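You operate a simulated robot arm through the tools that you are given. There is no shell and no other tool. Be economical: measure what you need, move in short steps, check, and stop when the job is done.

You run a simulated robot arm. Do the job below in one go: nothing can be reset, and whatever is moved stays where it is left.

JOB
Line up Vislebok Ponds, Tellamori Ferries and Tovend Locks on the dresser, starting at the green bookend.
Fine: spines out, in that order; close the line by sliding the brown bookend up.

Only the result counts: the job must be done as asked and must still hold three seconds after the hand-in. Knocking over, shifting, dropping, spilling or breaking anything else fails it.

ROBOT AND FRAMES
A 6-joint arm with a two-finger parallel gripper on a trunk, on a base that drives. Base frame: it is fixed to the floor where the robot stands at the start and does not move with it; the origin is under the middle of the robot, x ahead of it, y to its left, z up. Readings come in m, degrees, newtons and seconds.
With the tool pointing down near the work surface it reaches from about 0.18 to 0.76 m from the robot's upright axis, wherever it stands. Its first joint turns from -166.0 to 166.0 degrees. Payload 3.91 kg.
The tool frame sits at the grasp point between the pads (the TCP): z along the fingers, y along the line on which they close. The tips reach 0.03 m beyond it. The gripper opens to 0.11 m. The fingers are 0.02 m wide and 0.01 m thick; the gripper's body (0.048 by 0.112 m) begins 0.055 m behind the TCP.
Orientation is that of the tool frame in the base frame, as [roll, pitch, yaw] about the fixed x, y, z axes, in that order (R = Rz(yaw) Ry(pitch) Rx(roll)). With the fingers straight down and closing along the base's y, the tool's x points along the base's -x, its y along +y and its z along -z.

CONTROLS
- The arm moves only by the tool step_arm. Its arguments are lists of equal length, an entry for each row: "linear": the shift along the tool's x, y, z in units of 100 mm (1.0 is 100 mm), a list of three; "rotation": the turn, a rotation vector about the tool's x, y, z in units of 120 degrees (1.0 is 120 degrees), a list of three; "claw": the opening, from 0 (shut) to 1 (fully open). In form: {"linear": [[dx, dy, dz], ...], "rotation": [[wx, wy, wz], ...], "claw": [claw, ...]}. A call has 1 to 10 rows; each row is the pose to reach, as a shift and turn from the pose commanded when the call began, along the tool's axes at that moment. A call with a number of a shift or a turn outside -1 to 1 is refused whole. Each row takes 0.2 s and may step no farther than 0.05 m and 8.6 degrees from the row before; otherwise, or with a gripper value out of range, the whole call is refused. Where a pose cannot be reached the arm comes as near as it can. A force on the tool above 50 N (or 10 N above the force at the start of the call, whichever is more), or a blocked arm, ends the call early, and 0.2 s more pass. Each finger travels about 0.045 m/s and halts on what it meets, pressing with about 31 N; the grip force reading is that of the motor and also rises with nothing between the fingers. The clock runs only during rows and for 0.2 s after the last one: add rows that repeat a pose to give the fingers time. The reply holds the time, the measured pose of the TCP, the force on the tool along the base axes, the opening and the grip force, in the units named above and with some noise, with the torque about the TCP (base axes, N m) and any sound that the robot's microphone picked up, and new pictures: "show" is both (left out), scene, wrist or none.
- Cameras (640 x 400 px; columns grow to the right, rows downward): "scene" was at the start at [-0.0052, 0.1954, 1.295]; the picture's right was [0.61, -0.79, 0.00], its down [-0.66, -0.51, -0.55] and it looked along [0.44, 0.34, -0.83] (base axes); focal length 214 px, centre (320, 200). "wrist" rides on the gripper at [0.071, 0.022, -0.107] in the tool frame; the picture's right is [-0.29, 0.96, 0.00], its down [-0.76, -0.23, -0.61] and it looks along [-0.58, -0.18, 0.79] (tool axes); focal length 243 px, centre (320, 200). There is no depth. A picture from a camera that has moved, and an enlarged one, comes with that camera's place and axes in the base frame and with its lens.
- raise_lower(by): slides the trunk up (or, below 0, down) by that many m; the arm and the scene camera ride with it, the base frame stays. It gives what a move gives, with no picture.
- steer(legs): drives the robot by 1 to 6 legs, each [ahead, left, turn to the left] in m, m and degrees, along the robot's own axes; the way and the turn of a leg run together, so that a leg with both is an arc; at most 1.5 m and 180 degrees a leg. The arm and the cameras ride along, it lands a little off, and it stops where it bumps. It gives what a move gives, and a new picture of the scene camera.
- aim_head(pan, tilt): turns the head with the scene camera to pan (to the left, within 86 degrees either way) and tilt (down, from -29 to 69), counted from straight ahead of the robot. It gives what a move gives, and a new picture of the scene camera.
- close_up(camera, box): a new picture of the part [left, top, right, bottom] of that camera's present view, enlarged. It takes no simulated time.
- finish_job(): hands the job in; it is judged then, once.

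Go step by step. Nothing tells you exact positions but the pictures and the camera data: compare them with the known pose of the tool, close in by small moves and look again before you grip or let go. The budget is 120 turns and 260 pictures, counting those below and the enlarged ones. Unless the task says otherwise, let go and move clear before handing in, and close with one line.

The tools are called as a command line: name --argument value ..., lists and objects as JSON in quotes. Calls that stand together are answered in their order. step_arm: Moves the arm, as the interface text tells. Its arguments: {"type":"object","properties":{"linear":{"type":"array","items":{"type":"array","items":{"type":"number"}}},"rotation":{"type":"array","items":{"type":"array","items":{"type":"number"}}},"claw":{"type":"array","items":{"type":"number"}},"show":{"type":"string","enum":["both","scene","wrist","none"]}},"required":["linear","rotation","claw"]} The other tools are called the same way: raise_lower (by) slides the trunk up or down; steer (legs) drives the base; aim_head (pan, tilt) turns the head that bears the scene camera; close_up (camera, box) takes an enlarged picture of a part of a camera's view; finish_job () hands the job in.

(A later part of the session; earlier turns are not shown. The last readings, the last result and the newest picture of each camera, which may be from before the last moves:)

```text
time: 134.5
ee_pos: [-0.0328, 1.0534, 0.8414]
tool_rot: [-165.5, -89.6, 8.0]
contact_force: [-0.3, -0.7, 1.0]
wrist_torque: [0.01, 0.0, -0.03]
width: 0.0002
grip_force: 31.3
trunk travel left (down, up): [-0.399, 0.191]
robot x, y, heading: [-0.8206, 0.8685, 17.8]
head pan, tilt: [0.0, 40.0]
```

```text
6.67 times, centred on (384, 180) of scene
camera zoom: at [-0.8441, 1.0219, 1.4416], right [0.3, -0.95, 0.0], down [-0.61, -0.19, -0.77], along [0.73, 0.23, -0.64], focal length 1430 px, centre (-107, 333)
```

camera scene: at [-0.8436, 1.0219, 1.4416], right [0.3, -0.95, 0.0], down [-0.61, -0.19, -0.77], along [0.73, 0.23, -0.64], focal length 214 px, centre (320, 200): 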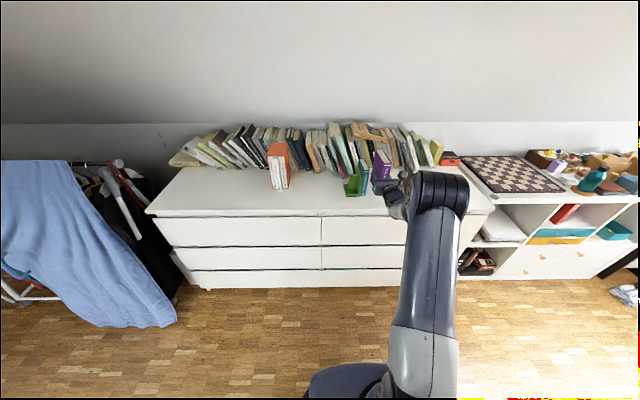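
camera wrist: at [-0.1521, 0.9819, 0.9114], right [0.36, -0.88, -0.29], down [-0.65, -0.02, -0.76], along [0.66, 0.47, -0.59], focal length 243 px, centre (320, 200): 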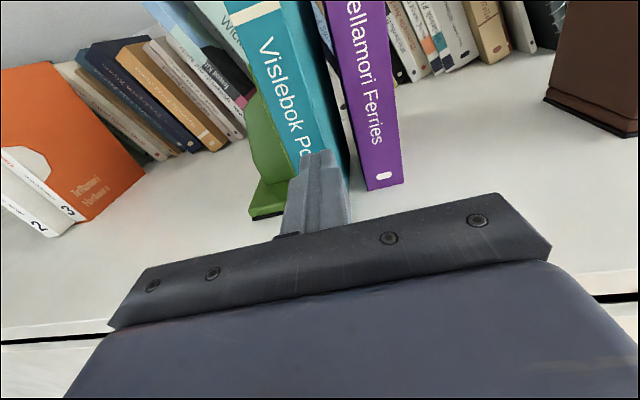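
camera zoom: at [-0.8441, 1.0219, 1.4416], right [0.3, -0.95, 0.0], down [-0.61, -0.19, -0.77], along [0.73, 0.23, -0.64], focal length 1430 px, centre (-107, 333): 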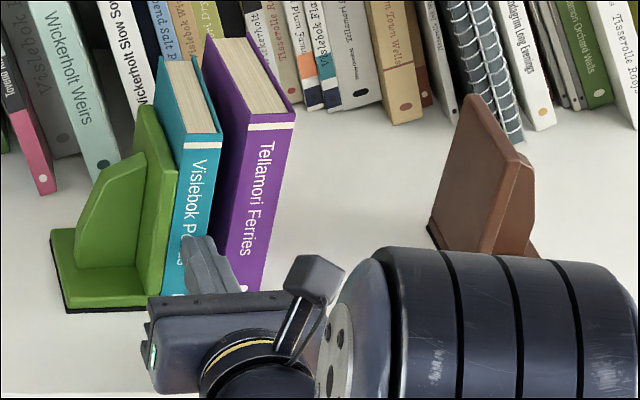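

Teal is back at its place. Retreat and check.

step_arm --linear '[[0, 0, -0.2], [0, 0, -0.4], [0, 0, -0.7], [0, 0, -1]]' --rotation '[[0, 0, 0], [0, 0, 0], [0, 0, 0], [0, 0, 0]]' --claw '[0, 0, 0, 0]' --show "wrist"

close_up --camera "scene" --box '[336, 150, 432, 210]'

```text
time: 135.5
ee_pos: [-0.1242, 1.0155, 0.8425]
tool_rot: [-165.6, -89.6, 8.1]
contact_force: [0.0, -0.8, -0.9]
wrist_torque: [-0.01, 0.02, 0.0]
width: 0.0
grip_force: 31.3
trunk travel left (down, up): [-0.399, 0.191]
robot x, y, heading: [-0.8183, 0.8689, 17.6]
head pan, tilt: [0.0, 40.0]
camera wrist: at [-0.2159, 0.9559, 0.9126], right [0.36, -0.89, -0.29], down [-0.65, -0.02, -0.76], along [0.66, 0.47, -0.59], focal length 243 px, centre (320, 200)
```

wrist: 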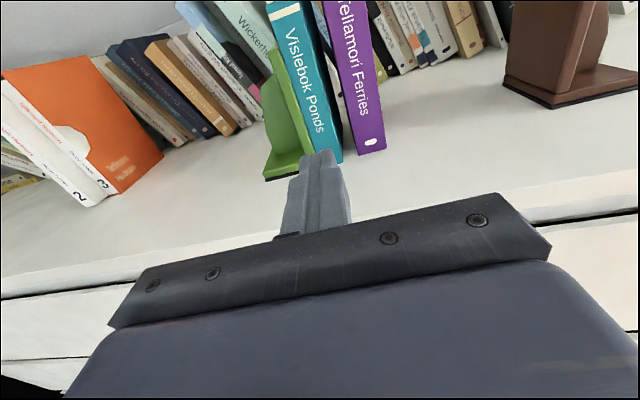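

```text
6.67 times, centred on (384, 180) of scene
camera zoom: at [-0.8437, 1.022, 1.4416], right [0.3, -0.95, 0.0], down [-0.61, -0.19, -0.77], along [0.73, 0.23, -0.64], focal length 1430 px, centre (-107, 333)
```

zoom: 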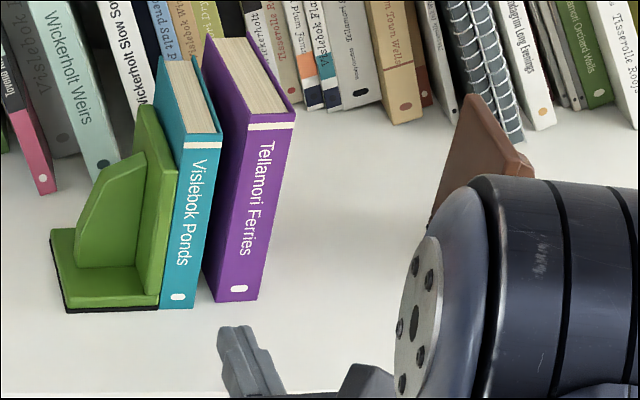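

The line so far is good: teal flush with green, purple ~14 mm next to it. Now fetch red Tovend Locks: drive back to the shelf.

steer --legs '[[-0.1, 0, -4.7], [0.0625, -1.052, 0]]'

raise_lower --by -0.22

aim_head --pan 0 --tilt 50

```text
time: 141.7
ee_pos: [0.0805, -0.1, 0.8417]
tool_rot: [-166.8, -89.5, 4.0]
contact_force: [0.2, -0.4, 0.1]
wrist_torque: [-0.03, 0.02, 0.01]
width: 0.0001
grip_force: 31.4
trunk travel left (down, up): [-0.399, 0.191]
robot x, y, heading: [-0.6229, -0.1838, 12.2]
head pan, tilt: [0.0, 40.0]
camera scene: at [-0.6342, -0.0296, 1.4416], right [0.21, -0.98, 0.0], down [-0.63, -0.14, -0.77], along [0.75, 0.16, -0.64], focal length 214 px, centre (320, 200)
```

scene: 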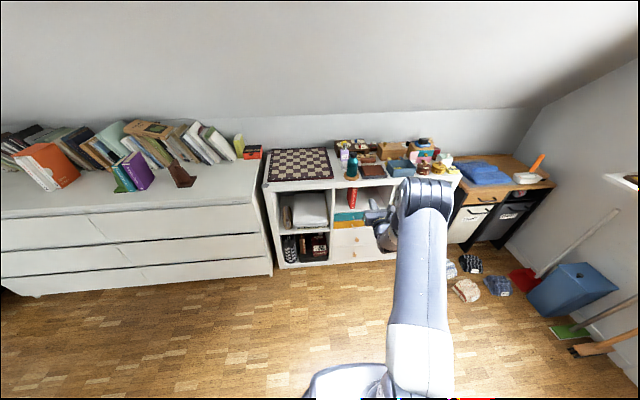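

```text
time: 144.0
ee_pos: [0.0809, -0.101, 0.623]
tool_rot: [-166.2, -89.6, 3.4]
contact_force: [0.5, 0.6, 0.8]
wrist_torque: [0.0, 0.0, -0.03]
width: 0.0003
grip_force: 31.0
trunk travel left (down, up): [-0.179, 0.411]
robot x, y, heading: [-0.6251, -0.1849, 12.5]
head pan, tilt: [0.0, 40.0]
```

```text
time: 144.8
ee_pos: [0.0812, -0.1005, 0.6222]
tool_rot: [-166.2, -89.5, 3.5]
contact_force: [0.0, 0.1, 0.2]
wrist_torque: [0.02, 0.03, 0.0]
width: 0.0
grip_force: 31.0
trunk travel left (down, up): [-0.179, 0.411]
robot x, y, heading: [-0.6258, -0.1843, 12.3]
head pan, tilt: [0.0, 50.0]
camera scene: at [-0.642, -0.0314, 1.2075], right [0.21, -0.98, 0.0], down [-0.75, -0.16, -0.64], along [0.63, 0.14, -0.77], focal length 214 px, centre (320, 200)
```

scene: 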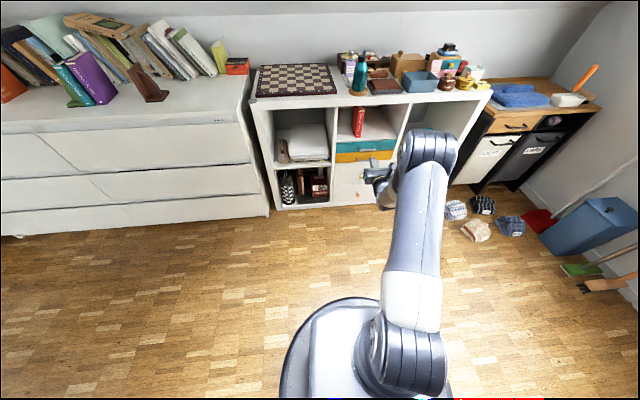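

steer --legs '[[0.2072, 0.0034, 0.5]]'

step_arm --linear '[[0, 0, 0], [0, 0, 0], [0, 0, 0], [0, 0, 0]]' --rotation '[[0, 0, 0], [0, 0, 0], [0, 0, 0], [0, 0, 0]]' --claw '[0.42, 0.42, 0.42, 0.42]' --show "wrist"

close_up --camera "wrist" --box '[208, 40, 432, 180]'

```text
time: 146.4
ee_pos: [0.2842, -0.0498, 0.6226]
tool_rot: [-166.4, -89.6, 3.8]
contact_force: [0.4, 0.3, 0.7]
wrist_torque: [-0.01, 0.03, -0.05]
width: 0.0001
grip_force: 31.2
trunk travel left (down, up): [-0.179, 0.411]
robot x, y, heading: [-0.4223, -0.1334, 12.8]
head pan, tilt: [0.0, 50.0]
camera scene: at [-0.4394, 0.0169, 1.2074], right [0.22, -0.98, 0.0], down [-0.75, -0.17, -0.64], along [0.63, 0.14, -0.77], focal length 214 px, centre (320, 200)
```

scene: 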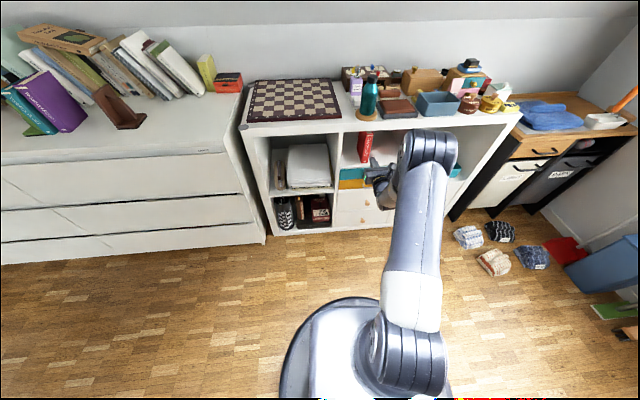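

```text
time: 147.4
ee_pos: [0.2849, -0.0488, 0.6226]
tool_rot: [-166.3, -89.7, 3.8]
contact_force: [0.0, 0.3, 1.0]
wrist_torque: [0.02, -0.01, -0.03]
width: 0.0463
grip_force: 0.0
trunk travel left (down, up): [-0.179, 0.411]
robot x, y, heading: [-0.4196, -0.1347, 12.7]
head pan, tilt: [0.0, 50.0]
camera wrist: at [0.1886, -0.1004, 0.6928], right [0.29, -0.91, -0.29], down [-0.65, 0.04, -0.76], along [0.7, 0.41, -0.59], focal length 243 px, centre (320, 200)
```

wrist: 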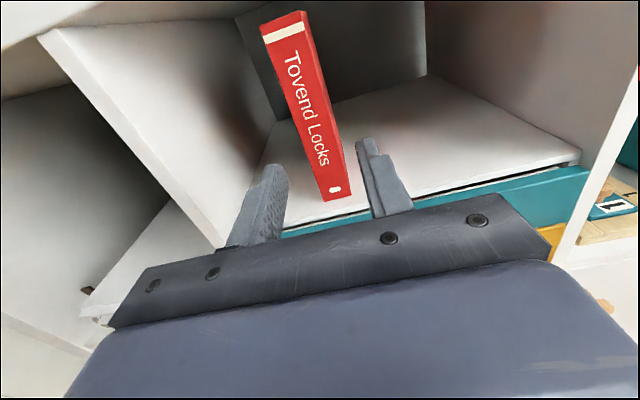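

```text
2.86 times, centred on (320, 110) of wrist
camera zoom: at [0.1886, -0.1004, 0.6928], right [0.29, -0.91, -0.29], down [-0.65, 0.04, -0.76], along [0.7, 0.41, -0.59], focal length 693 px, centre (320, 457)
```

zoom: 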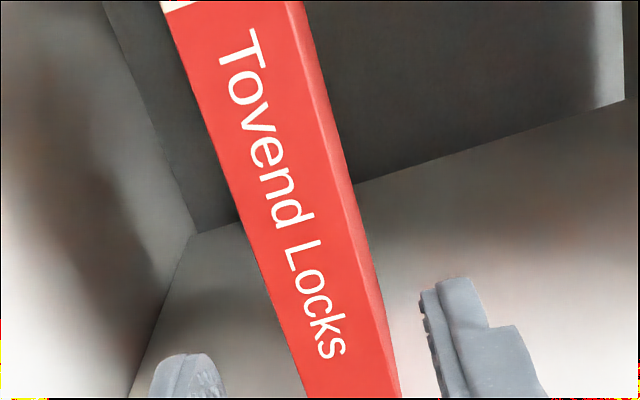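

Red's spine is centred 4 mm left, 95 mm ahead, nothing beside it. Slide in and grasp.

step_arm --linear '[[0, -0.04, 0.1], [0, -0.04, 0.25], [0, -0.04, 0.4], [0, -0.04, 0.55], [0, -0.04, 0.7], [0, -0.04, 0.85], [0, -0.04, 0.95]]' --rotation '[[0, 0, 0], [0, 0, 0], [0, 0, 0], [0, 0, 0], [0, 0, 0], [0, 0, 0], [0, 0, 0]]' --claw '[0.42, 0.42, 0.42, 0.42, 0.42, 0.42, 0.42]' --show "wrist"

step_arm --linear '[[0, 0, 0.1], [0, 0, 0.2], [0, 0, 0.32], [0, 0, 0.32], [0, 0, 0.32], [0, 0, 0.32], [0, 0, 0.32]]' --rotation '[[0, 0, 0], [0, 0, 0], [0, 0, 0], [0, 0, 0], [0, 0, 0], [0, 0, 0], [0, 0, 0]]' --claw '[0.42, 0.42, 0.42, 0.3, 0.2, 0.15, 0.15]' --show "wrist"

```text
time: 149.0
ee_pos: [0.3735, -0.0155, 0.6224]
tool_rot: [-168.3, -89.6, 5.7]
contact_force: [0.3, -0.2, 0.3]
wrist_torque: [0.01, 0.01, 0.01]
width: 0.0461
grip_force: 0.1
trunk travel left (down, up): [-0.179, 0.411]
robot x, y, heading: [-0.4214, -0.1372, 12.4]
head pan, tilt: [0.0, 50.0]
camera wrist: at [0.2779, -0.0681, 0.6928], right [0.29, -0.91, -0.29], down [-0.65, 0.04, -0.76], along [0.7, 0.41, -0.59], focal length 243 px, centre (320, 200)
```

wrist: 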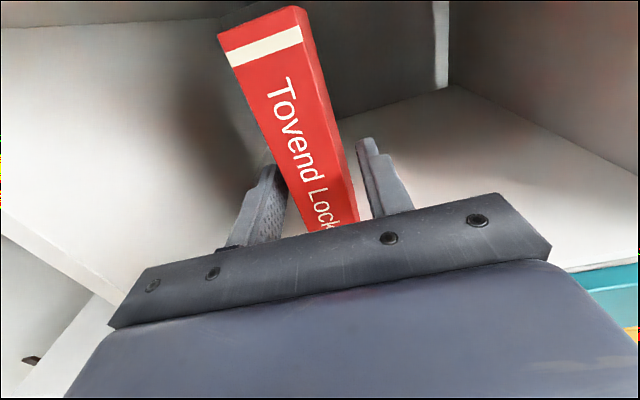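

```text
time: 150.6
ee_pos: [0.4041, -0.0072, 0.6228]
tool_rot: [-167.7, -89.6, 5.1]
contact_force: [-0.4, 2.1, -0.3]
wrist_torque: [0.1, -0.05, 0.1]
width: 0.0298
grip_force: 31.0
trunk travel left (down, up): [-0.179, 0.411]
robot x, y, heading: [-0.4204, -0.1375, 12.6]
head pan, tilt: [0.0, 50.0]
camera wrist: at [0.3079, -0.0588, 0.6928], right [0.29, -0.91, -0.29], down [-0.65, 0.04, -0.76], along [0.7, 0.41, -0.59], focal length 243 px, centre (320, 200)
```

wrist: 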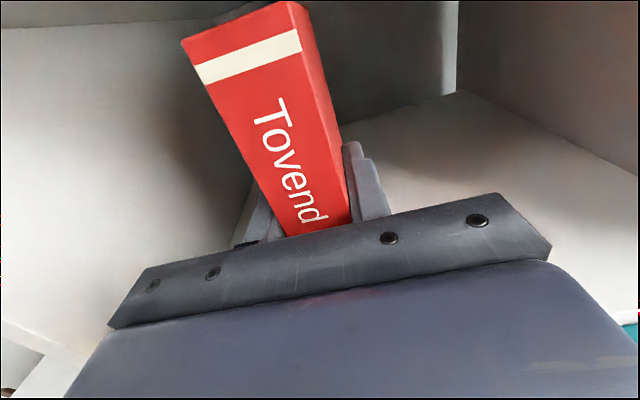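

Red is gripped. Lift, pull out, back off, raise.

step_arm --linear '[[0.03, 0, 0], [0.06, 0, 0], [0.07, 0, 0], [0.07, 0, -0.15], [0.07, 0, -0.3], [0.07, 0, -0.5], [0.07, 0, -0.7], [0.07, 0, -0.85], [0.07, 0, -1]]' --rotation '[[0, 0, 0], [0, 0, 0], [0, 0, 0], [0, 0, 0], [0, 0, 0], [0, 0, 0], [0, 0, 0], [0, 0, 0], [0, 0, 0]]' --claw '[0.15, 0.15, 0.15, 0.15, 0.15, 0.15, 0.15, 0.15, 0.15]' --show "wrist"

steer --legs '[[-0.25, -0.022, 0]]'

raise_lower --by 0.31

```text
time: 152.6
ee_pos: [0.3079, -0.0363, 0.6286]
tool_rot: [-167.4, -89.6, 4.9]
contact_force: [-0.7, -0.2, -3.5]
wrist_torque: [-0.04, 0.06, -0.03]
width: 0.03
grip_force: 30.7
trunk travel left (down, up): [-0.179, 0.411]
robot x, y, heading: [-0.4214, -0.1352, 12.7]
head pan, tilt: [0.0, 50.0]
camera wrist: at [0.2128, -0.0883, 0.6992], right [0.29, -0.91, -0.29], down [-0.65, 0.04, -0.76], along [0.7, 0.41, -0.59], focal length 243 px, centre (320, 200)
```

wrist: 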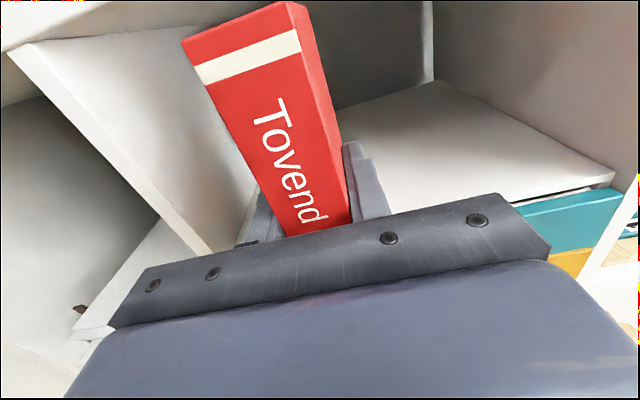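

```text
time: 154.4
ee_pos: [0.0667, -0.1111, 0.6284]
tool_rot: [-166.8, -89.6, 4.5]
contact_force: [-0.8, 0.0, -3.2]
wrist_torque: [-0.01, 0.06, 0.03]
width: 0.0297
grip_force: 31.4
trunk travel left (down, up): [-0.179, 0.411]
robot x, y, heading: [-0.6645, -0.2119, 12.7]
head pan, tilt: [0.0, 50.0]
camera scene: at [-0.6811, -0.06, 1.2074], right [0.22, -0.98, 0.0], down [-0.75, -0.17, -0.64], along [0.63, 0.14, -0.77], focal length 214 px, centre (320, 200)
```

scene: 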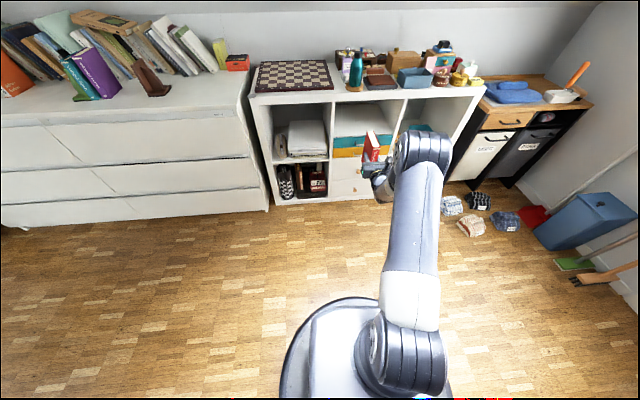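

```text
time: 157.5
ee_pos: [0.066, -0.1126, 0.9384]
tool_rot: [-167.1, -89.6, 4.7]
contact_force: [-0.2, -0.3, -4.2]
wrist_torque: [-0.04, 0.04, 0.0]
width: 0.0298
grip_force: 30.8
trunk travel left (down, up): [-0.489, 0.101]
robot x, y, heading: [-0.6627, -0.2124, 12.9]
head pan, tilt: [0.0, 50.0]
```

Drive to the dresser with red.

steer --legs '[[0.016, 1.003, 0]]'

aim_head --pan 0 --tilt 40

```text
time: 162.8
ee_pos: [-0.1343, 0.8803, 0.9391]
tool_rot: [-166.8, -89.6, 3.5]
contact_force: [0.4, 0.6, -3.1]
wrist_torque: [-0.01, 0.12, 0.0]
width: 0.0299
grip_force: 31.0
trunk travel left (down, up): [-0.489, 0.101]
robot x, y, heading: [-0.8646, 0.7922, 11.9]
head pan, tilt: [0.0, 50.0]
camera scene: at [-0.8803, 0.9443, 1.5174], right [0.2, -0.98, 0.0], down [-0.75, -0.16, -0.64], along [0.63, 0.13, -0.77], focal length 214 px, centre (320, 200)
```

scene: 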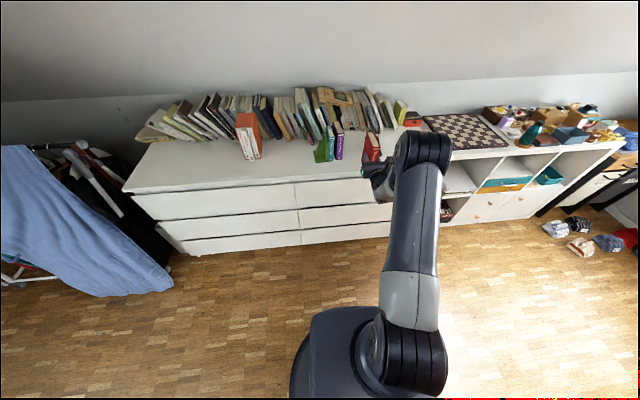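

```text
time: 163.5
ee_pos: [-0.133, 0.8803, 0.9403]
tool_rot: [-167.4, -89.7, 4.2]
contact_force: [0.6, 0.1, -3.3]
wrist_torque: [-0.03, 0.08, 0.02]
width: 0.0297
grip_force: 30.8
trunk travel left (down, up): [-0.489, 0.101]
robot x, y, heading: [-0.8638, 0.7957, 11.9]
head pan, tilt: [0.0, 40.0]
camera scene: at [-0.8725, 0.946, 1.5316], right [0.2, -0.98, 0.0], down [-0.63, -0.13, -0.77], along [0.75, 0.16, -0.64], focal length 214 px, centre (320, 200)
```

scene: 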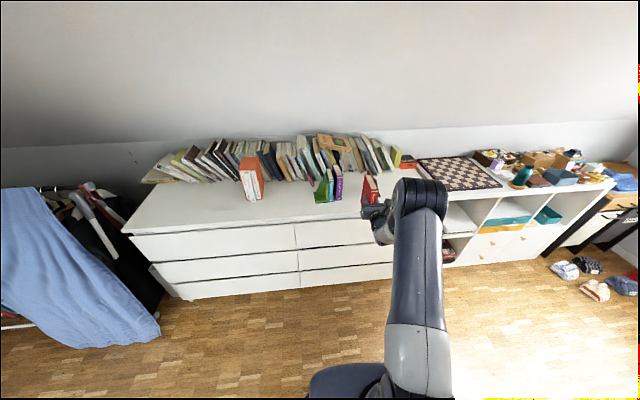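

steer --legs '[[0.116, -0.0333, 5.75]]'

close_up --camera "scene" --box '[310, 150, 438, 230]'

```text
time: 164.8
ee_pos: [-0.0258, 0.9509, 0.9388]
tool_rot: [-166.9, -89.5, 9.4]
contact_force: [1.0, 0.0, -3.5]
wrist_torque: [-0.06, 0.04, 0.05]
width: 0.03
grip_force: 31.3
trunk travel left (down, up): [-0.489, 0.101]
robot x, y, heading: [-0.7451, 0.7923, 17.8]
head pan, tilt: [0.0, 40.0]
camera scene: at [-0.7682, 0.9421, 1.5316], right [0.3, -0.95, 0.0], down [-0.61, -0.19, -0.77], along [0.73, 0.23, -0.64], focal length 214 px, centre (320, 200)
```

scene: 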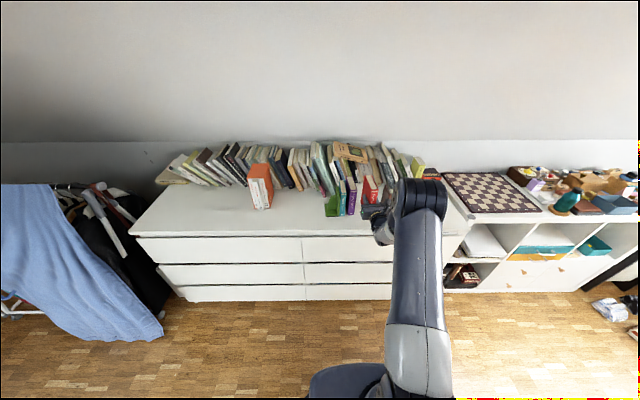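

```text
5.00 times, centred on (374, 190) of scene
camera zoom: at [-0.7682, 0.9421, 1.5316], right [0.3, -0.95, 0.0], down [-0.61, -0.19, -0.77], along [0.73, 0.23, -0.64], focal length 1072 px, centre (50, 250)
```

zoom: 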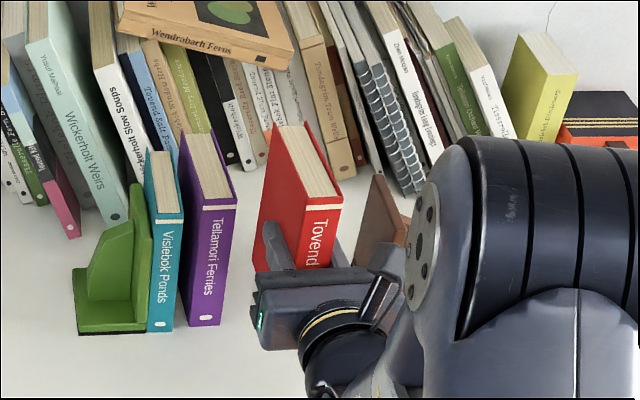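

Red is ~55 mm right of purple's centre with correct yaw. Move in and down.

step_arm --linear '[[-0.15, -0.02, 0.15], [-0.3, -0.02, 0.3], [-0.45, -0.02, 0.45], [-0.55, -0.02, 0.6], [-0.65, -0.02, 0.75], [-0.68, -0.02, 0.9], [-0.68, -0.02, 1.0]]' --rotation '[[0, 0, 0], [0, 0, 0], [0, 0, 0], [0, 0, 0], [0, 0, 0], [0, 0, 0], [0, 0, 0]]' --claw '[0.15, 0.15, 0.15, 0.15, 0.15, 0.15, 0.15]' --show "wrist"

close_up --camera "scene" --box '[310, 150, 438, 230]'

```text
time: 166.4
ee_pos: [0.065, 0.9911, 0.8691]
tool_rot: [-167.8, -89.5, 10.2]
contact_force: [-0.1, -0.8, -2.7]
wrist_torque: [-0.01, 0.08, 0.0]
width: 0.03
grip_force: 30.6
trunk travel left (down, up): [-0.489, 0.101]
robot x, y, heading: [-0.7467, 0.7895, 17.6]
head pan, tilt: [0.0, 40.0]
camera wrist: at [-0.0259, 0.9315, 0.9392], right [0.36, -0.88, -0.29], down [-0.66, -0.02, -0.76], along [0.66, 0.47, -0.59], focal length 243 px, centre (320, 200)
```

wrist: 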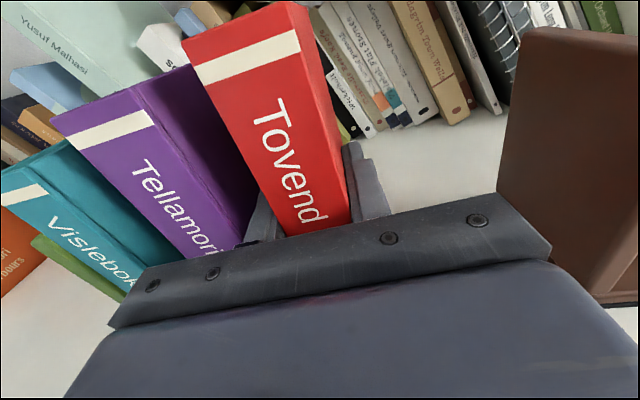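

```text
5.00 times, centred on (374, 190) of scene
camera zoom: at [-0.7682, 0.9422, 1.5316], right [0.3, -0.95, 0.0], down [-0.61, -0.19, -0.77], along [0.73, 0.23, -0.64], focal length 1072 px, centre (50, 250)
```

zoom: 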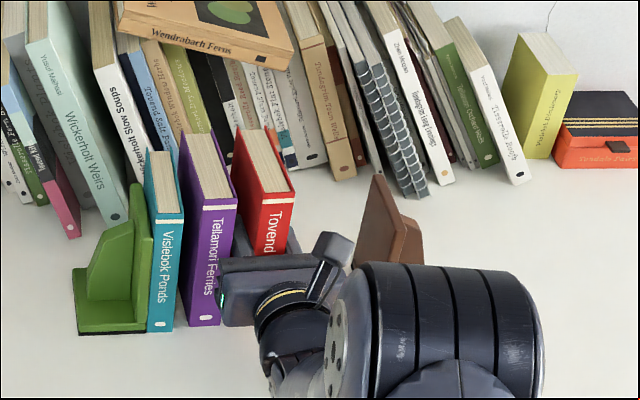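

Lower to the surface.

step_arm --linear '[[-0.03, 0, 0], [-0.06, 0, 0], [-0.08, 0, 0], [-0.09, 0, 0], [-0.09, 0, 0]]' --rotation '[[0, 0, 0], [0, 0, 0], [0, 0, 0], [0, 0, 0], [0, 0, 0]]' --claw '[0.15, 0.15, 0.15, 0.15, 0.15]' --show "none"

```text
time: 167.6
ee_pos: [0.0638, 0.9911, 0.8606]
tool_rot: [-166.2, -89.7, 8.6]
contact_force: [-0.9, -0.5, 1.9]
wrist_torque: [-0.14, 0.07, 0.02]
width: 0.03
grip_force: 30.6
trunk travel left (down, up): [-0.489, 0.101]
robot x, y, heading: [-0.7455, 0.7859, 17.4]
head pan, tilt: [0.0, 40.0]
```

Touching down. Open slightly and retreat.

step_arm --linear '[[0, 0, 0], [0, 0, 0], [0, 0, -0.1], [0, 0, -0.3], [0, 0, -0.55], [0, 0, -0.8], [0, 0, -1]]' --rotation '[[0, 0, 0], [0, 0, 0], [0, 0, 0], [0, 0, 0], [0, 0, 0], [0, 0, 0], [0, 0, 0]]' --claw '[0.31, 0.325, 0.325, 0.325, 0.325, 0.325, 0.325]' --show "wrist"

close_up --camera "scene" --box '[310, 150, 438, 230]'

```text
time: 169.2
ee_pos: [-0.0287, 0.952, 0.8606]
tool_rot: [-165.7, -89.6, 8.1]
contact_force: [-0.7, 0.2, 0.3]
wrist_torque: [-0.01, 0.02, -0.01]
width: 0.0355
grip_force: 0.0
trunk travel left (down, up): [-0.489, 0.101]
robot x, y, heading: [-0.7477, 0.7919, 17.5]
head pan, tilt: [0.0, 40.0]
camera wrist: at [-0.1199, 0.8923, 0.9313], right [0.36, -0.88, -0.29], down [-0.65, -0.02, -0.76], along [0.66, 0.47, -0.59], focal length 243 px, centre (320, 200)
```

wrist: 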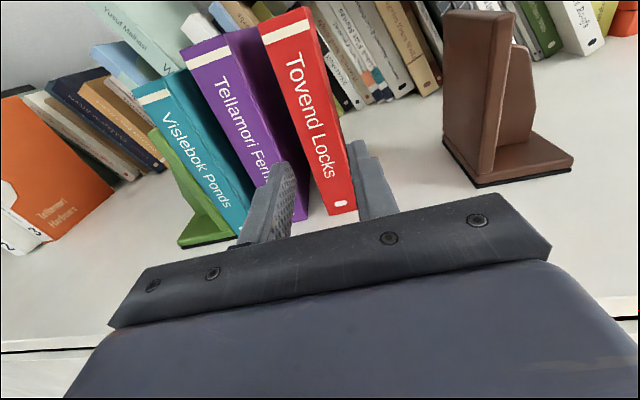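

```text
5.00 times, centred on (374, 190) of scene
camera zoom: at [-0.7687, 0.942, 1.5316], right [0.3, -0.95, 0.0], down [-0.61, -0.19, -0.77], along [0.73, 0.23, -0.64], focal length 1072 px, centre (50, 250)
```

zoom: 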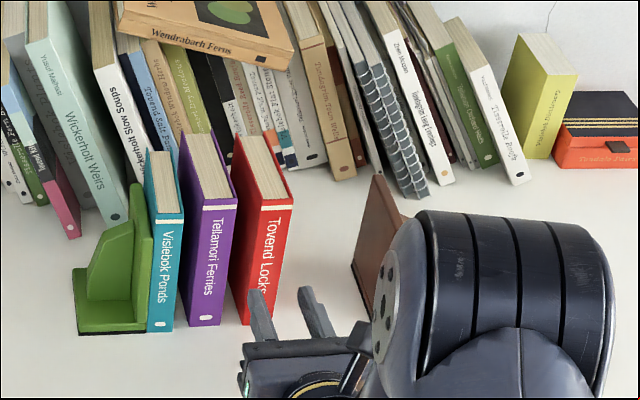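

All three books stand in order with spines out. Next the brown bookend: I'll back off and bring closed fingers, pitched down slightly, to its right side to push it low on its foot.

steer --legs '[[-0.1, 0, 0]]'

step_arm --linear '[[0, 0.2, 0.03], [0, 0.4, 0.06], [0, 0.6, 0.1], [0, 0.8, 0.13], [0, 1.0, 0.16]]' --rotation '[[0, -0.03, 0], [0, -0.06, 0], [0, -0.08, 0], [0, -0.1, 0], [0, -0.125, 0]]' --claw '[0.2, 0, 0, 0, 0]' --show "wrist"

close_up --camera "scene" --box '[310, 130, 470, 230]'

```text
time: 170.3
ee_pos: [-0.1258, 0.9216, 0.861]
tool_rot: [-167.0, -89.6, 9.6]
contact_force: [0.5, -1.1, -0.7]
wrist_torque: [0.01, -0.01, 0.01]
width: 0.0361
grip_force: 0.1
trunk travel left (down, up): [-0.489, 0.101]
robot x, y, heading: [-0.8413, 0.7581, 17.6]
head pan, tilt: [0.0, 40.0]
camera scene: at [-0.8659, 0.9113, 1.5316], right [0.3, -0.95, 0.0], down [-0.61, -0.19, -0.77], along [0.73, 0.23, -0.64], focal length 214 px, centre (320, 200)
```

scene: 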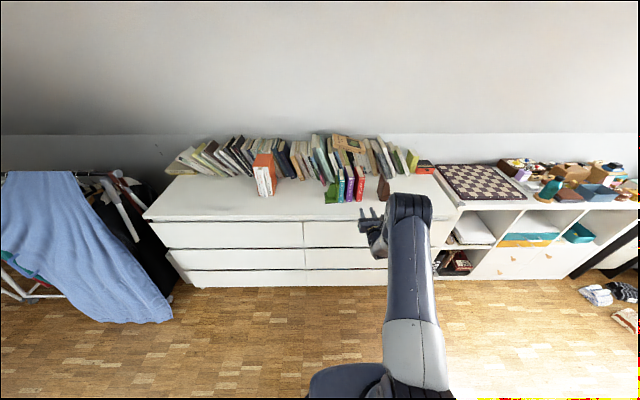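

```text
time: 171.5
ee_pos: [-0.075, 0.8364, 0.8602]
tool_rot: [-179.7, -74.6, 22.3]
contact_force: [-0.2, 0.8, -0.4]
wrist_torque: [0.0, 0.04, 0.0]
width: 0.0
grip_force: 30.8
trunk travel left (down, up): [-0.489, 0.101]
robot x, y, heading: [-0.8422, 0.759, 17.7]
head pan, tilt: [0.0, 40.0]
camera wrist: at [-0.1448, 0.785, 0.956], right [0.3, -0.91, -0.28], down [-0.82, -0.09, -0.57], along [0.5, 0.4, -0.77], focal length 243 px, centre (320, 200)
```

wrist: 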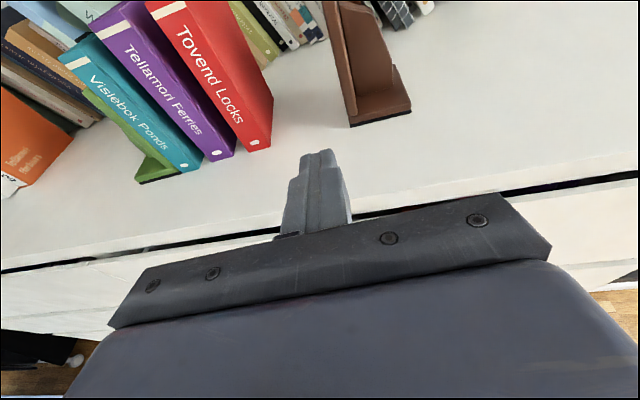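

```text
4.00 times, centred on (390, 180) of scene
camera zoom: at [-0.8659, 0.9113, 1.5316], right [0.3, -0.95, 0.0], down [-0.61, -0.19, -0.77], along [0.73, 0.23, -0.64], focal length 858 px, centre (40, 280)
```

zoom: 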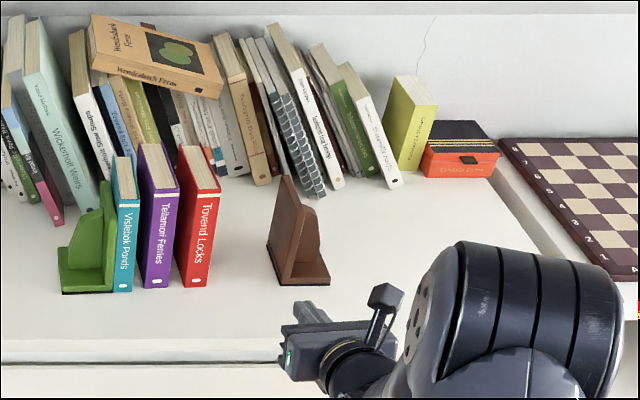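

I have a clear view of everything. Shift the hand right, past the brown bookend, then drive forward beside it.

step_arm --linear '[[0, 0.2, 0], [0, 0.4, 0], [0, 0.6, 0], [0, 0.8, 0], [0, 1.0, 0]]' --rotation '[[0, 0, 0], [0, 0, 0], [0, 0, 0], [0, 0, 0], [0, 0, 0]]' --claw '[0, 0, 0, 0, 0]' --show "none"

steer --legs '[[0, -0.05, 0]]'

```text
time: 172.7
ee_pos: [-0.035, 0.7428, 0.8594]
tool_rot: [-179.7, -74.6, 22.2]
contact_force: [-0.6, -0.7, -0.5]
wrist_torque: [0.01, -0.02, 0.03]
width: 0.0
grip_force: 30.8
trunk travel left (down, up): [-0.489, 0.101]
robot x, y, heading: [-0.8402, 0.7582, 17.6]
head pan, tilt: [0.0, 40.0]
```

```text
time: 173.6
ee_pos: [-0.0198, 0.6969, 0.8584]
tool_rot: [-179.8, -74.6, 22.2]
contact_force: [0.2, 0.1, -0.2]
wrist_torque: [0.0, 0.02, 0.0]
width: 0.0001
grip_force: 30.8
trunk travel left (down, up): [-0.489, 0.101]
robot x, y, heading: [-0.8274, 0.7151, 17.6]
head pan, tilt: [0.0, 40.0]
camera scene: at [-0.8509, 0.8644, 1.5316], right [0.3, -0.95, 0.0], down [-0.61, -0.19, -0.77], along [0.73, 0.23, -0.64], focal length 214 px, centre (320, 200)
```

scene: 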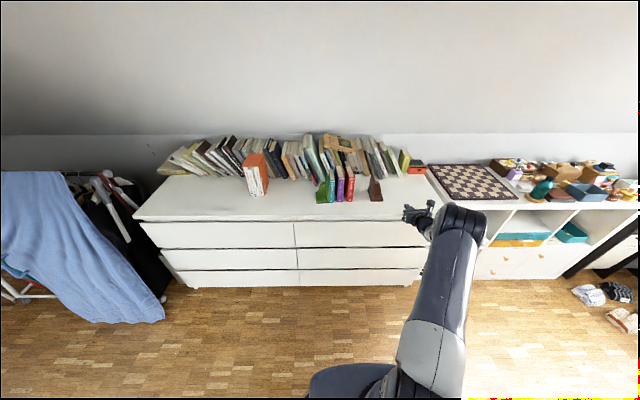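

steer --legs '[[0.1944, 0.0167, 0]]'

close_up --camera "wrist" --box '[0, 0, 640, 400]'

close_up --camera "scene" --box '[310, 150, 470, 250]'

```text
time: 175.2
ee_pos: [0.158, 0.7692, 0.8591]
tool_rot: [-179.7, -74.6, 22.2]
contact_force: [-1.0, 0.2, 0.4]
wrist_torque: [0.0, 0.0, 0.01]
width: 0.0002
grip_force: 30.6
trunk travel left (down, up): [-0.489, 0.101]
robot x, y, heading: [-0.6522, 0.7853, 17.8]
head pan, tilt: [0.0, 40.0]
camera scene: at [-0.6734, 0.9382, 1.5316], right [0.3, -0.95, 0.0], down [-0.61, -0.19, -0.77], along [0.73, 0.23, -0.64], focal length 214 px, centre (320, 200)
```

scene: 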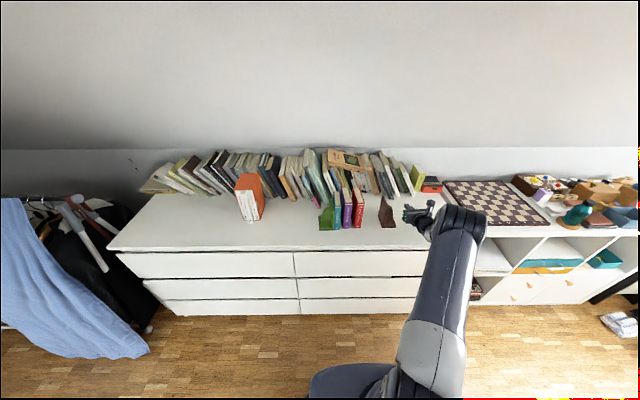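

```text
1.00 times, centred on (320, 200) of wrist
camera zoom: at [0.0877, 0.7186, 0.9551], right [0.3, -0.91, -0.28], down [-0.82, -0.09, -0.57], along [0.5, 0.4, -0.77], focal length 243 px, centre (320, 200)
```

zoom: 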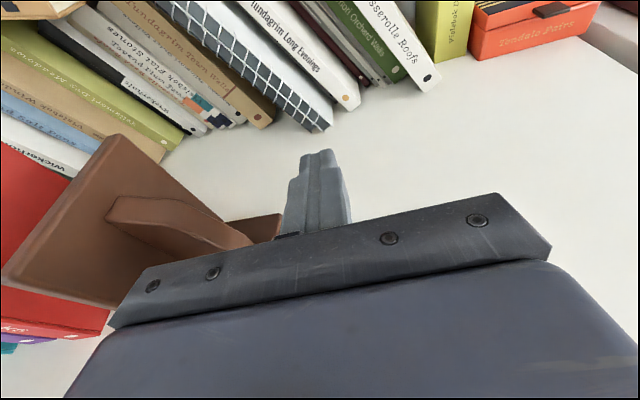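

```text
4.00 times, centred on (390, 200) of scene
camera zoom: at [-0.6734, 0.9382, 1.5316], right [0.3, -0.95, 0.0], down [-0.61, -0.19, -0.77], along [0.73, 0.23, -0.64], focal length 858 px, centre (40, 200)
```

zoom: 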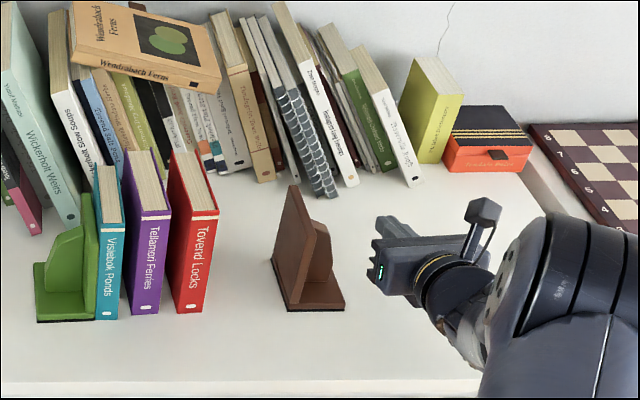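

Fingers are beside the brown bookend, ~55 mm to its right. Lower them to foot height.

step_arm --linear '[[-0.2, 0, 0.054], [-0.4, 0, 0.107], [-0.5, 0, 0.134], [-0.55, 0, 0.148], [-0.55, 0, 0.148]]' --rotation '[[0, 0, 0], [0, 0, 0], [0, 0, 0], [0, 0, 0], [0, 0, 0]]' --claw '[0, 0, 0, 0, 0]' --show "wrist"

close_up --camera "scene" --box '[370, 180, 450, 230]'

```text
time: 176.4
ee_pos: [0.1578, 0.7695, 0.8075]
tool_rot: [179.6, -75.1, 22.8]
contact_force: [0.5, -2.2, 29.9]
wrist_torque: [-0.56, 1.97, 0.08]
width: 0.0
grip_force: 30.9
trunk travel left (down, up): [-0.489, 0.101]
robot x, y, heading: [-0.6524, 0.7856, 17.8]
head pan, tilt: [0.0, 40.0]
camera wrist: at [0.0867, 0.7179, 0.9033], right [0.3, -0.91, -0.28], down [-0.81, -0.09, -0.58], along [0.5, 0.4, -0.77], focal length 243 px, centre (320, 200)
```

wrist: 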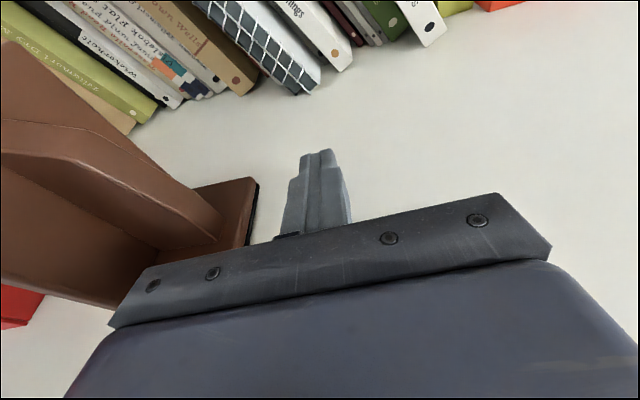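

```text
8.00 times, centred on (410, 205) of scene
camera zoom: at [-0.6764, 0.9383, 1.532], right [0.3, -0.95, 0.0], down [-0.61, -0.19, -0.77], along [0.73, 0.23, -0.64], focal length 1716 px, centre (-400, 160)
```

zoom: 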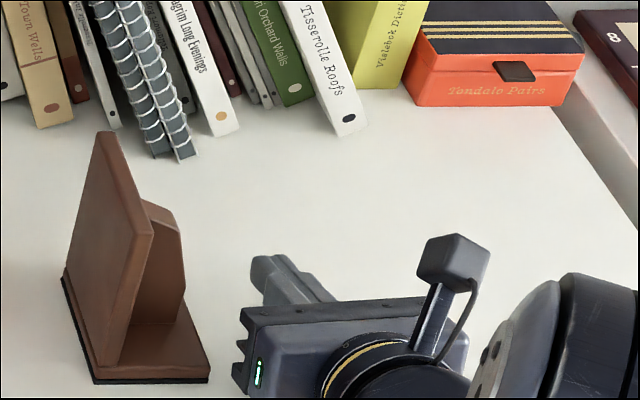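

It touched the surface (30 N). Lift a few mm to hover just above.

step_arm --linear '[[0.04, 0, -0.01], [0.075, 0, -0.02], [0.075, 0, -0.02]]' --rotation '[[0, 0, 0], [0, 0, 0], [0, 0, 0]]' --claw '[0, 0, 0]' --show "none"

```text
time: 177.2
ee_pos: [0.1566, 0.7704, 0.8086]
tool_rot: [-179.1, -74.3, 21.7]
contact_force: [0.5, -1.2, -0.2]
wrist_torque: [0.0, 0.02, 0.05]
width: 0.0
grip_force: 31.2
trunk travel left (down, up): [-0.489, 0.101]
robot x, y, heading: [-0.6514, 0.7852, 17.8]
head pan, tilt: [0.0, 40.0]
```

Now push left slowly: first 60 mm.

step_arm --linear '[[0, -0.1, 0], [0, -0.2, 0], [0, -0.3, 0], [0, -0.36, 0], [0, -0.42, 0], [0, -0.48, 0], [0, -0.54, 0], [0, -0.6, 0]]' --rotation '[[0, 0, 0], [0, 0, 0], [0, 0, 0], [0, 0, 0], [0, 0, 0], [0, 0, 0], [0, 0, 0], [0, 0, 0]]' --claw '[0, 0, 0, 0, 0, 0, 0, 0]' --show "wrist"

close_up --camera "scene" --box '[310, 170, 422, 240]'

```text
time: 179.0
ee_pos: [0.134, 0.8247, 0.8106]
tool_rot: [-179.6, -74.6, 22.1]
contact_force: [2.2, -2.3, -0.3]
wrist_torque: [-0.07, -0.09, -0.1]
width: 0.0003
grip_force: 31.2
trunk travel left (down, up): [-0.489, 0.101]
robot x, y, heading: [-0.6518, 0.7827, 17.5]
head pan, tilt: [0.0, 40.0]
camera wrist: at [0.0645, 0.7739, 0.9066], right [0.3, -0.91, -0.28], down [-0.82, -0.09, -0.57], along [0.5, 0.4, -0.77], focal length 243 px, centre (320, 200)
```

wrist: 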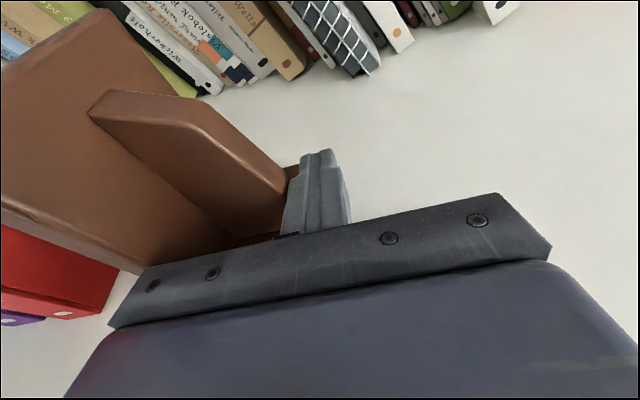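

```text
5.71 times, centred on (366, 205) of scene
camera zoom: at [-0.6731, 0.9379, 1.5317], right [0.3, -0.95, 0.0], down [-0.61, -0.19, -0.77], along [0.73, 0.23, -0.64], focal length 1226 px, centre (57, 171)
```

zoom: 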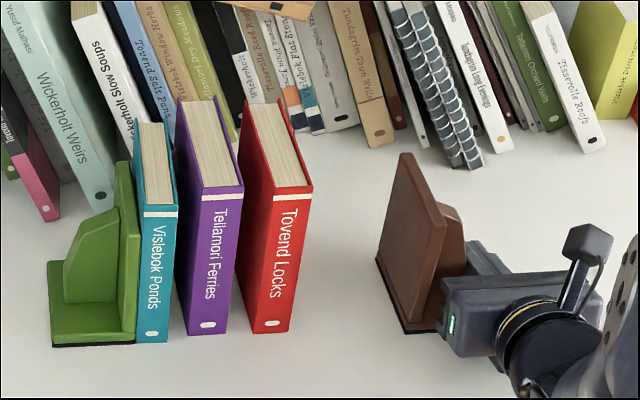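

Contact just begins (about 3 N). Keep pushing in small steps.

step_arm --linear '[[0, -0.08, 0], [0, -0.16, 0], [0, -0.24, 0], [0, -0.32, 0], [0, -0.4, 0], [0, -0.48, 0], [0, -0.56, 0], [0, -0.64, 0], [0, -0.72, 0]]' --rotation '[[0, 0, 0], [0, 0, 0], [0, 0, 0], [0, 0, 0], [0, 0, 0], [0, 0, 0], [0, 0, 0], [0, 0, 0], [0, 0, 0]]' --claw '[0, 0, 0, 0, 0, 0, 0, 0, 0]' --show "none"

close_up --camera "scene" --box '[310, 170, 422, 240]'

```text
time: 181.0
ee_pos: [0.106, 0.889, 0.8105]
tool_rot: [-179.6, -74.8, 22.2]
contact_force: [3.4, -6.4, 7.8]
wrist_torque: [-0.02, -0.17, -0.08]
width: 0.0
grip_force: 31.4
trunk travel left (down, up): [-0.489, 0.101]
robot x, y, heading: [-0.6479, 0.7854, 17.5]
head pan, tilt: [0.0, 40.0]
```

```text
5.71 times, centred on (366, 205) of scene
camera zoom: at [-0.6738, 0.9375, 1.5317], right [0.3, -0.95, 0.0], down [-0.61, -0.19, -0.77], along [0.73, 0.23, -0.64], focal length 1226 px, centre (57, 171)
```

zoom: 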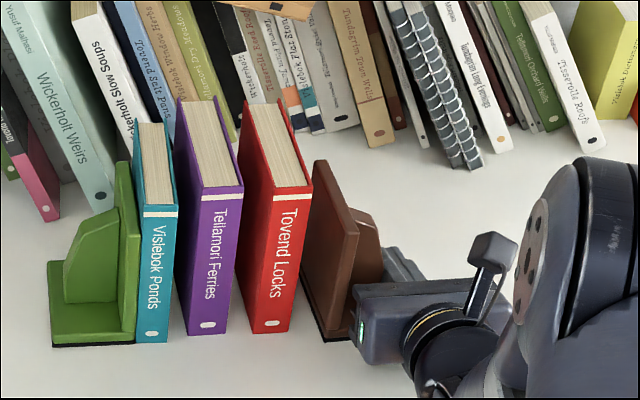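

Brown is now aligned (~21°) and about 22 mm from red. Continue 35 mm.

step_arm --linear '[[0, -0.08, 0], [0, -0.16, 0], [0, -0.22, 0], [0, -0.27, 0], [0, -0.31, 0], [0, -0.35, 0]]' --rotation '[[0, 0, 0], [0, 0, 0], [0, 0, 0], [0, 0, 0], [0, 0, 0], [0, 0, 0]]' --claw '[0, 0, 0, 0, 0, 0]' --show "wrist"

close_up --camera "scene" --box '[310, 170, 406, 230]'

```text
time: 182.4
ee_pos: [0.0941, 0.924, 0.8117]
tool_rot: [-179.7, -74.5, 22.3]
contact_force: [1.3, -7.2, 4.2]
wrist_torque: [-0.07, -0.08, -0.1]
width: 0.0
grip_force: 30.5
trunk travel left (down, up): [-0.489, 0.101]
robot x, y, heading: [-0.6481, 0.7863, 17.8]
head pan, tilt: [0.0, 40.0]
camera wrist: at [0.023, 0.8727, 0.9064], right [0.3, -0.91, -0.28], down [-0.82, -0.09, -0.57], along [0.5, 0.4, -0.77], focal length 243 px, centre (320, 200)
```

wrist: 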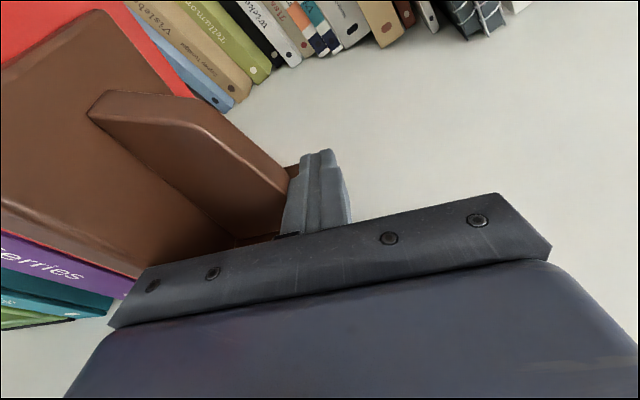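

```text
6.67 times, centred on (358, 200) of scene
camera zoom: at [-0.6737, 0.9375, 1.5316], right [0.3, -0.95, 0.0], down [-0.61, -0.19, -0.77], along [0.73, 0.23, -0.64], focal length 1430 px, centre (67, 200)
```

zoom: 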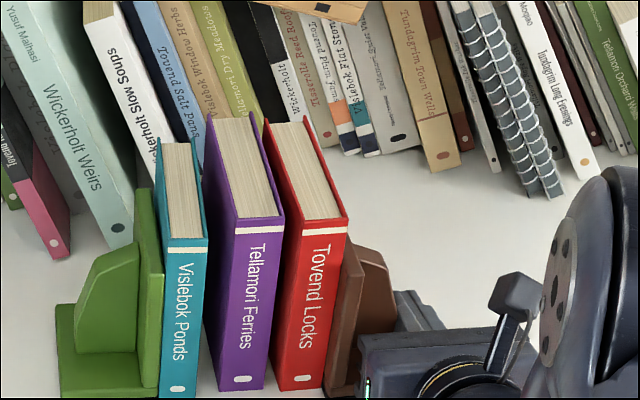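

Brown is against red and moving it. Push 12 mm more.

step_arm --linear '[[0, -0.04, 0], [0, -0.08, 0], [0, -0.12, 0], [0, -0.12, 0]]' --rotation '[[0, 0, 0], [0, 0, 0], [0, 0, 0], [0, 0, 0]]' --claw '[0, 0, 0, 0]' --show "none"

close_up --camera "scene" --box '[310, 175, 406, 235]'

```text
time: 183.4
ee_pos: [0.0889, 0.9343, 0.8111]
tool_rot: [-179.5, -74.6, 22.1]
contact_force: [3.5, -8.2, 3.0]
wrist_torque: [-0.08, -0.09, -0.14]
width: 0.0001
grip_force: 31.4
trunk travel left (down, up): [-0.489, 0.101]
robot x, y, heading: [-0.6523, 0.7854, 17.6]
head pan, tilt: [0.0, 40.0]
```

```text
6.67 times, centred on (358, 205) of scene
camera zoom: at [-0.6734, 0.9374, 1.5317], right [0.3, -0.95, 0.0], down [-0.61, -0.19, -0.77], along [0.73, 0.23, -0.64], focal length 1430 px, centre (67, 167)
```

zoom: 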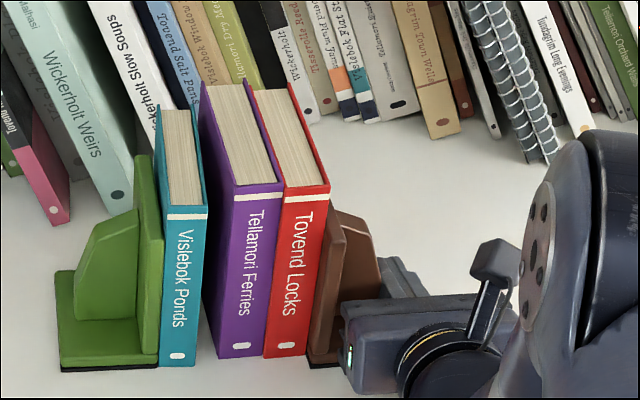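

Red touches purple; a ~14 mm gap remains between teal and purple. Push 10 mm.

step_arm --linear '[[0, -0.03, 0], [0, -0.06, 0], [0, -0.1, 0], [0, -0.1, 0]]' --rotation '[[0, 0, 0], [0, 0, 0], [0, 0, 0], [0, 0, 0]]' --claw '[0, 0, 0, 0]' --show "none"

close_up --camera "scene" --box '[310, 175, 406, 235]'

```text
time: 184.4
ee_pos: [0.0853, 0.9451, 0.8091]
tool_rot: [-179.6, -74.6, 22.1]
contact_force: [2.4, -7.3, 2.3]
wrist_torque: [-0.05, -0.1, -0.07]
width: 0.0
grip_force: 31.1
trunk travel left (down, up): [-0.489, 0.101]
robot x, y, heading: [-0.653, 0.7821, 17.8]
head pan, tilt: [0.0, 40.0]
```

```text
6.67 times, centred on (358, 205) of scene
camera zoom: at [-0.6734, 0.9375, 1.5317], right [0.3, -0.95, 0.0], down [-0.61, -0.19, -0.77], along [0.73, 0.23, -0.64], focal length 1430 px, centre (67, 167)
```

zoom: 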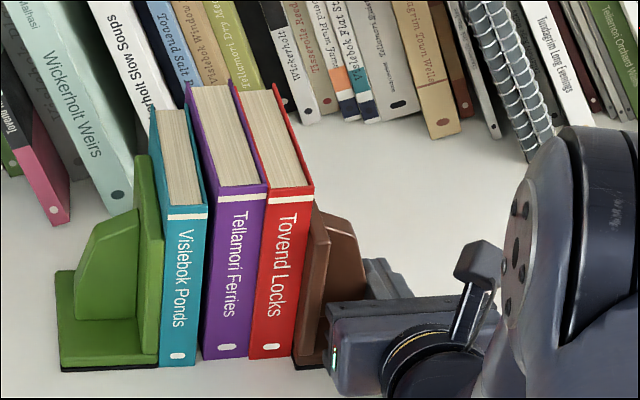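

About 5 mm left. Push 3 mm and look closer.

step_arm --linear '[[0, -0.015, 0], [0, -0.03, 0], [0, -0.03, 0]]' --rotation '[[0, 0, 0], [0, 0, 0], [0, 0, 0]]' --claw '[0, 0, 0]' --show "none"

close_up --camera "scene" --box '[316, 195, 364, 235]'

```text
time: 185.2
ee_pos: [0.0848, 0.9456, 0.8103]
tool_rot: [-179.4, -74.6, 21.9]
contact_force: [4.5, -13.8, 2.9]
wrist_torque: [-0.17, -0.15, -0.29]
width: 0.0
grip_force: 31.3
trunk travel left (down, up): [-0.489, 0.101]
robot x, y, heading: [-0.6524, 0.7866, 17.7]
head pan, tilt: [0.0, 40.0]
```

```text
10.00 times, centred on (340, 215) of scene
camera zoom: at [-0.6732, 0.9368, 1.5318], right [0.3, -0.95, 0.0], down [-0.61, -0.19, -0.77], along [0.73, 0.23, -0.64], focal length 2145 px, centre (120, 50)
```

zoom: 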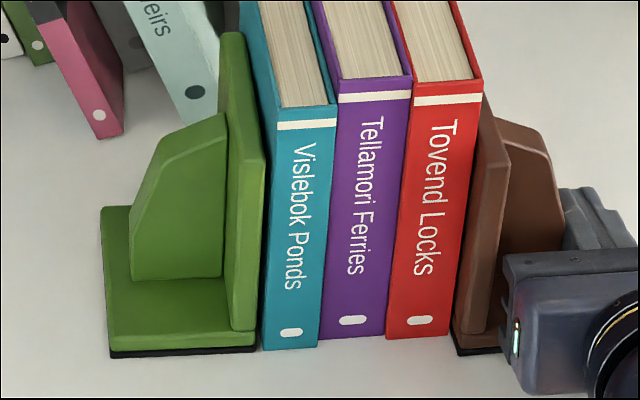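

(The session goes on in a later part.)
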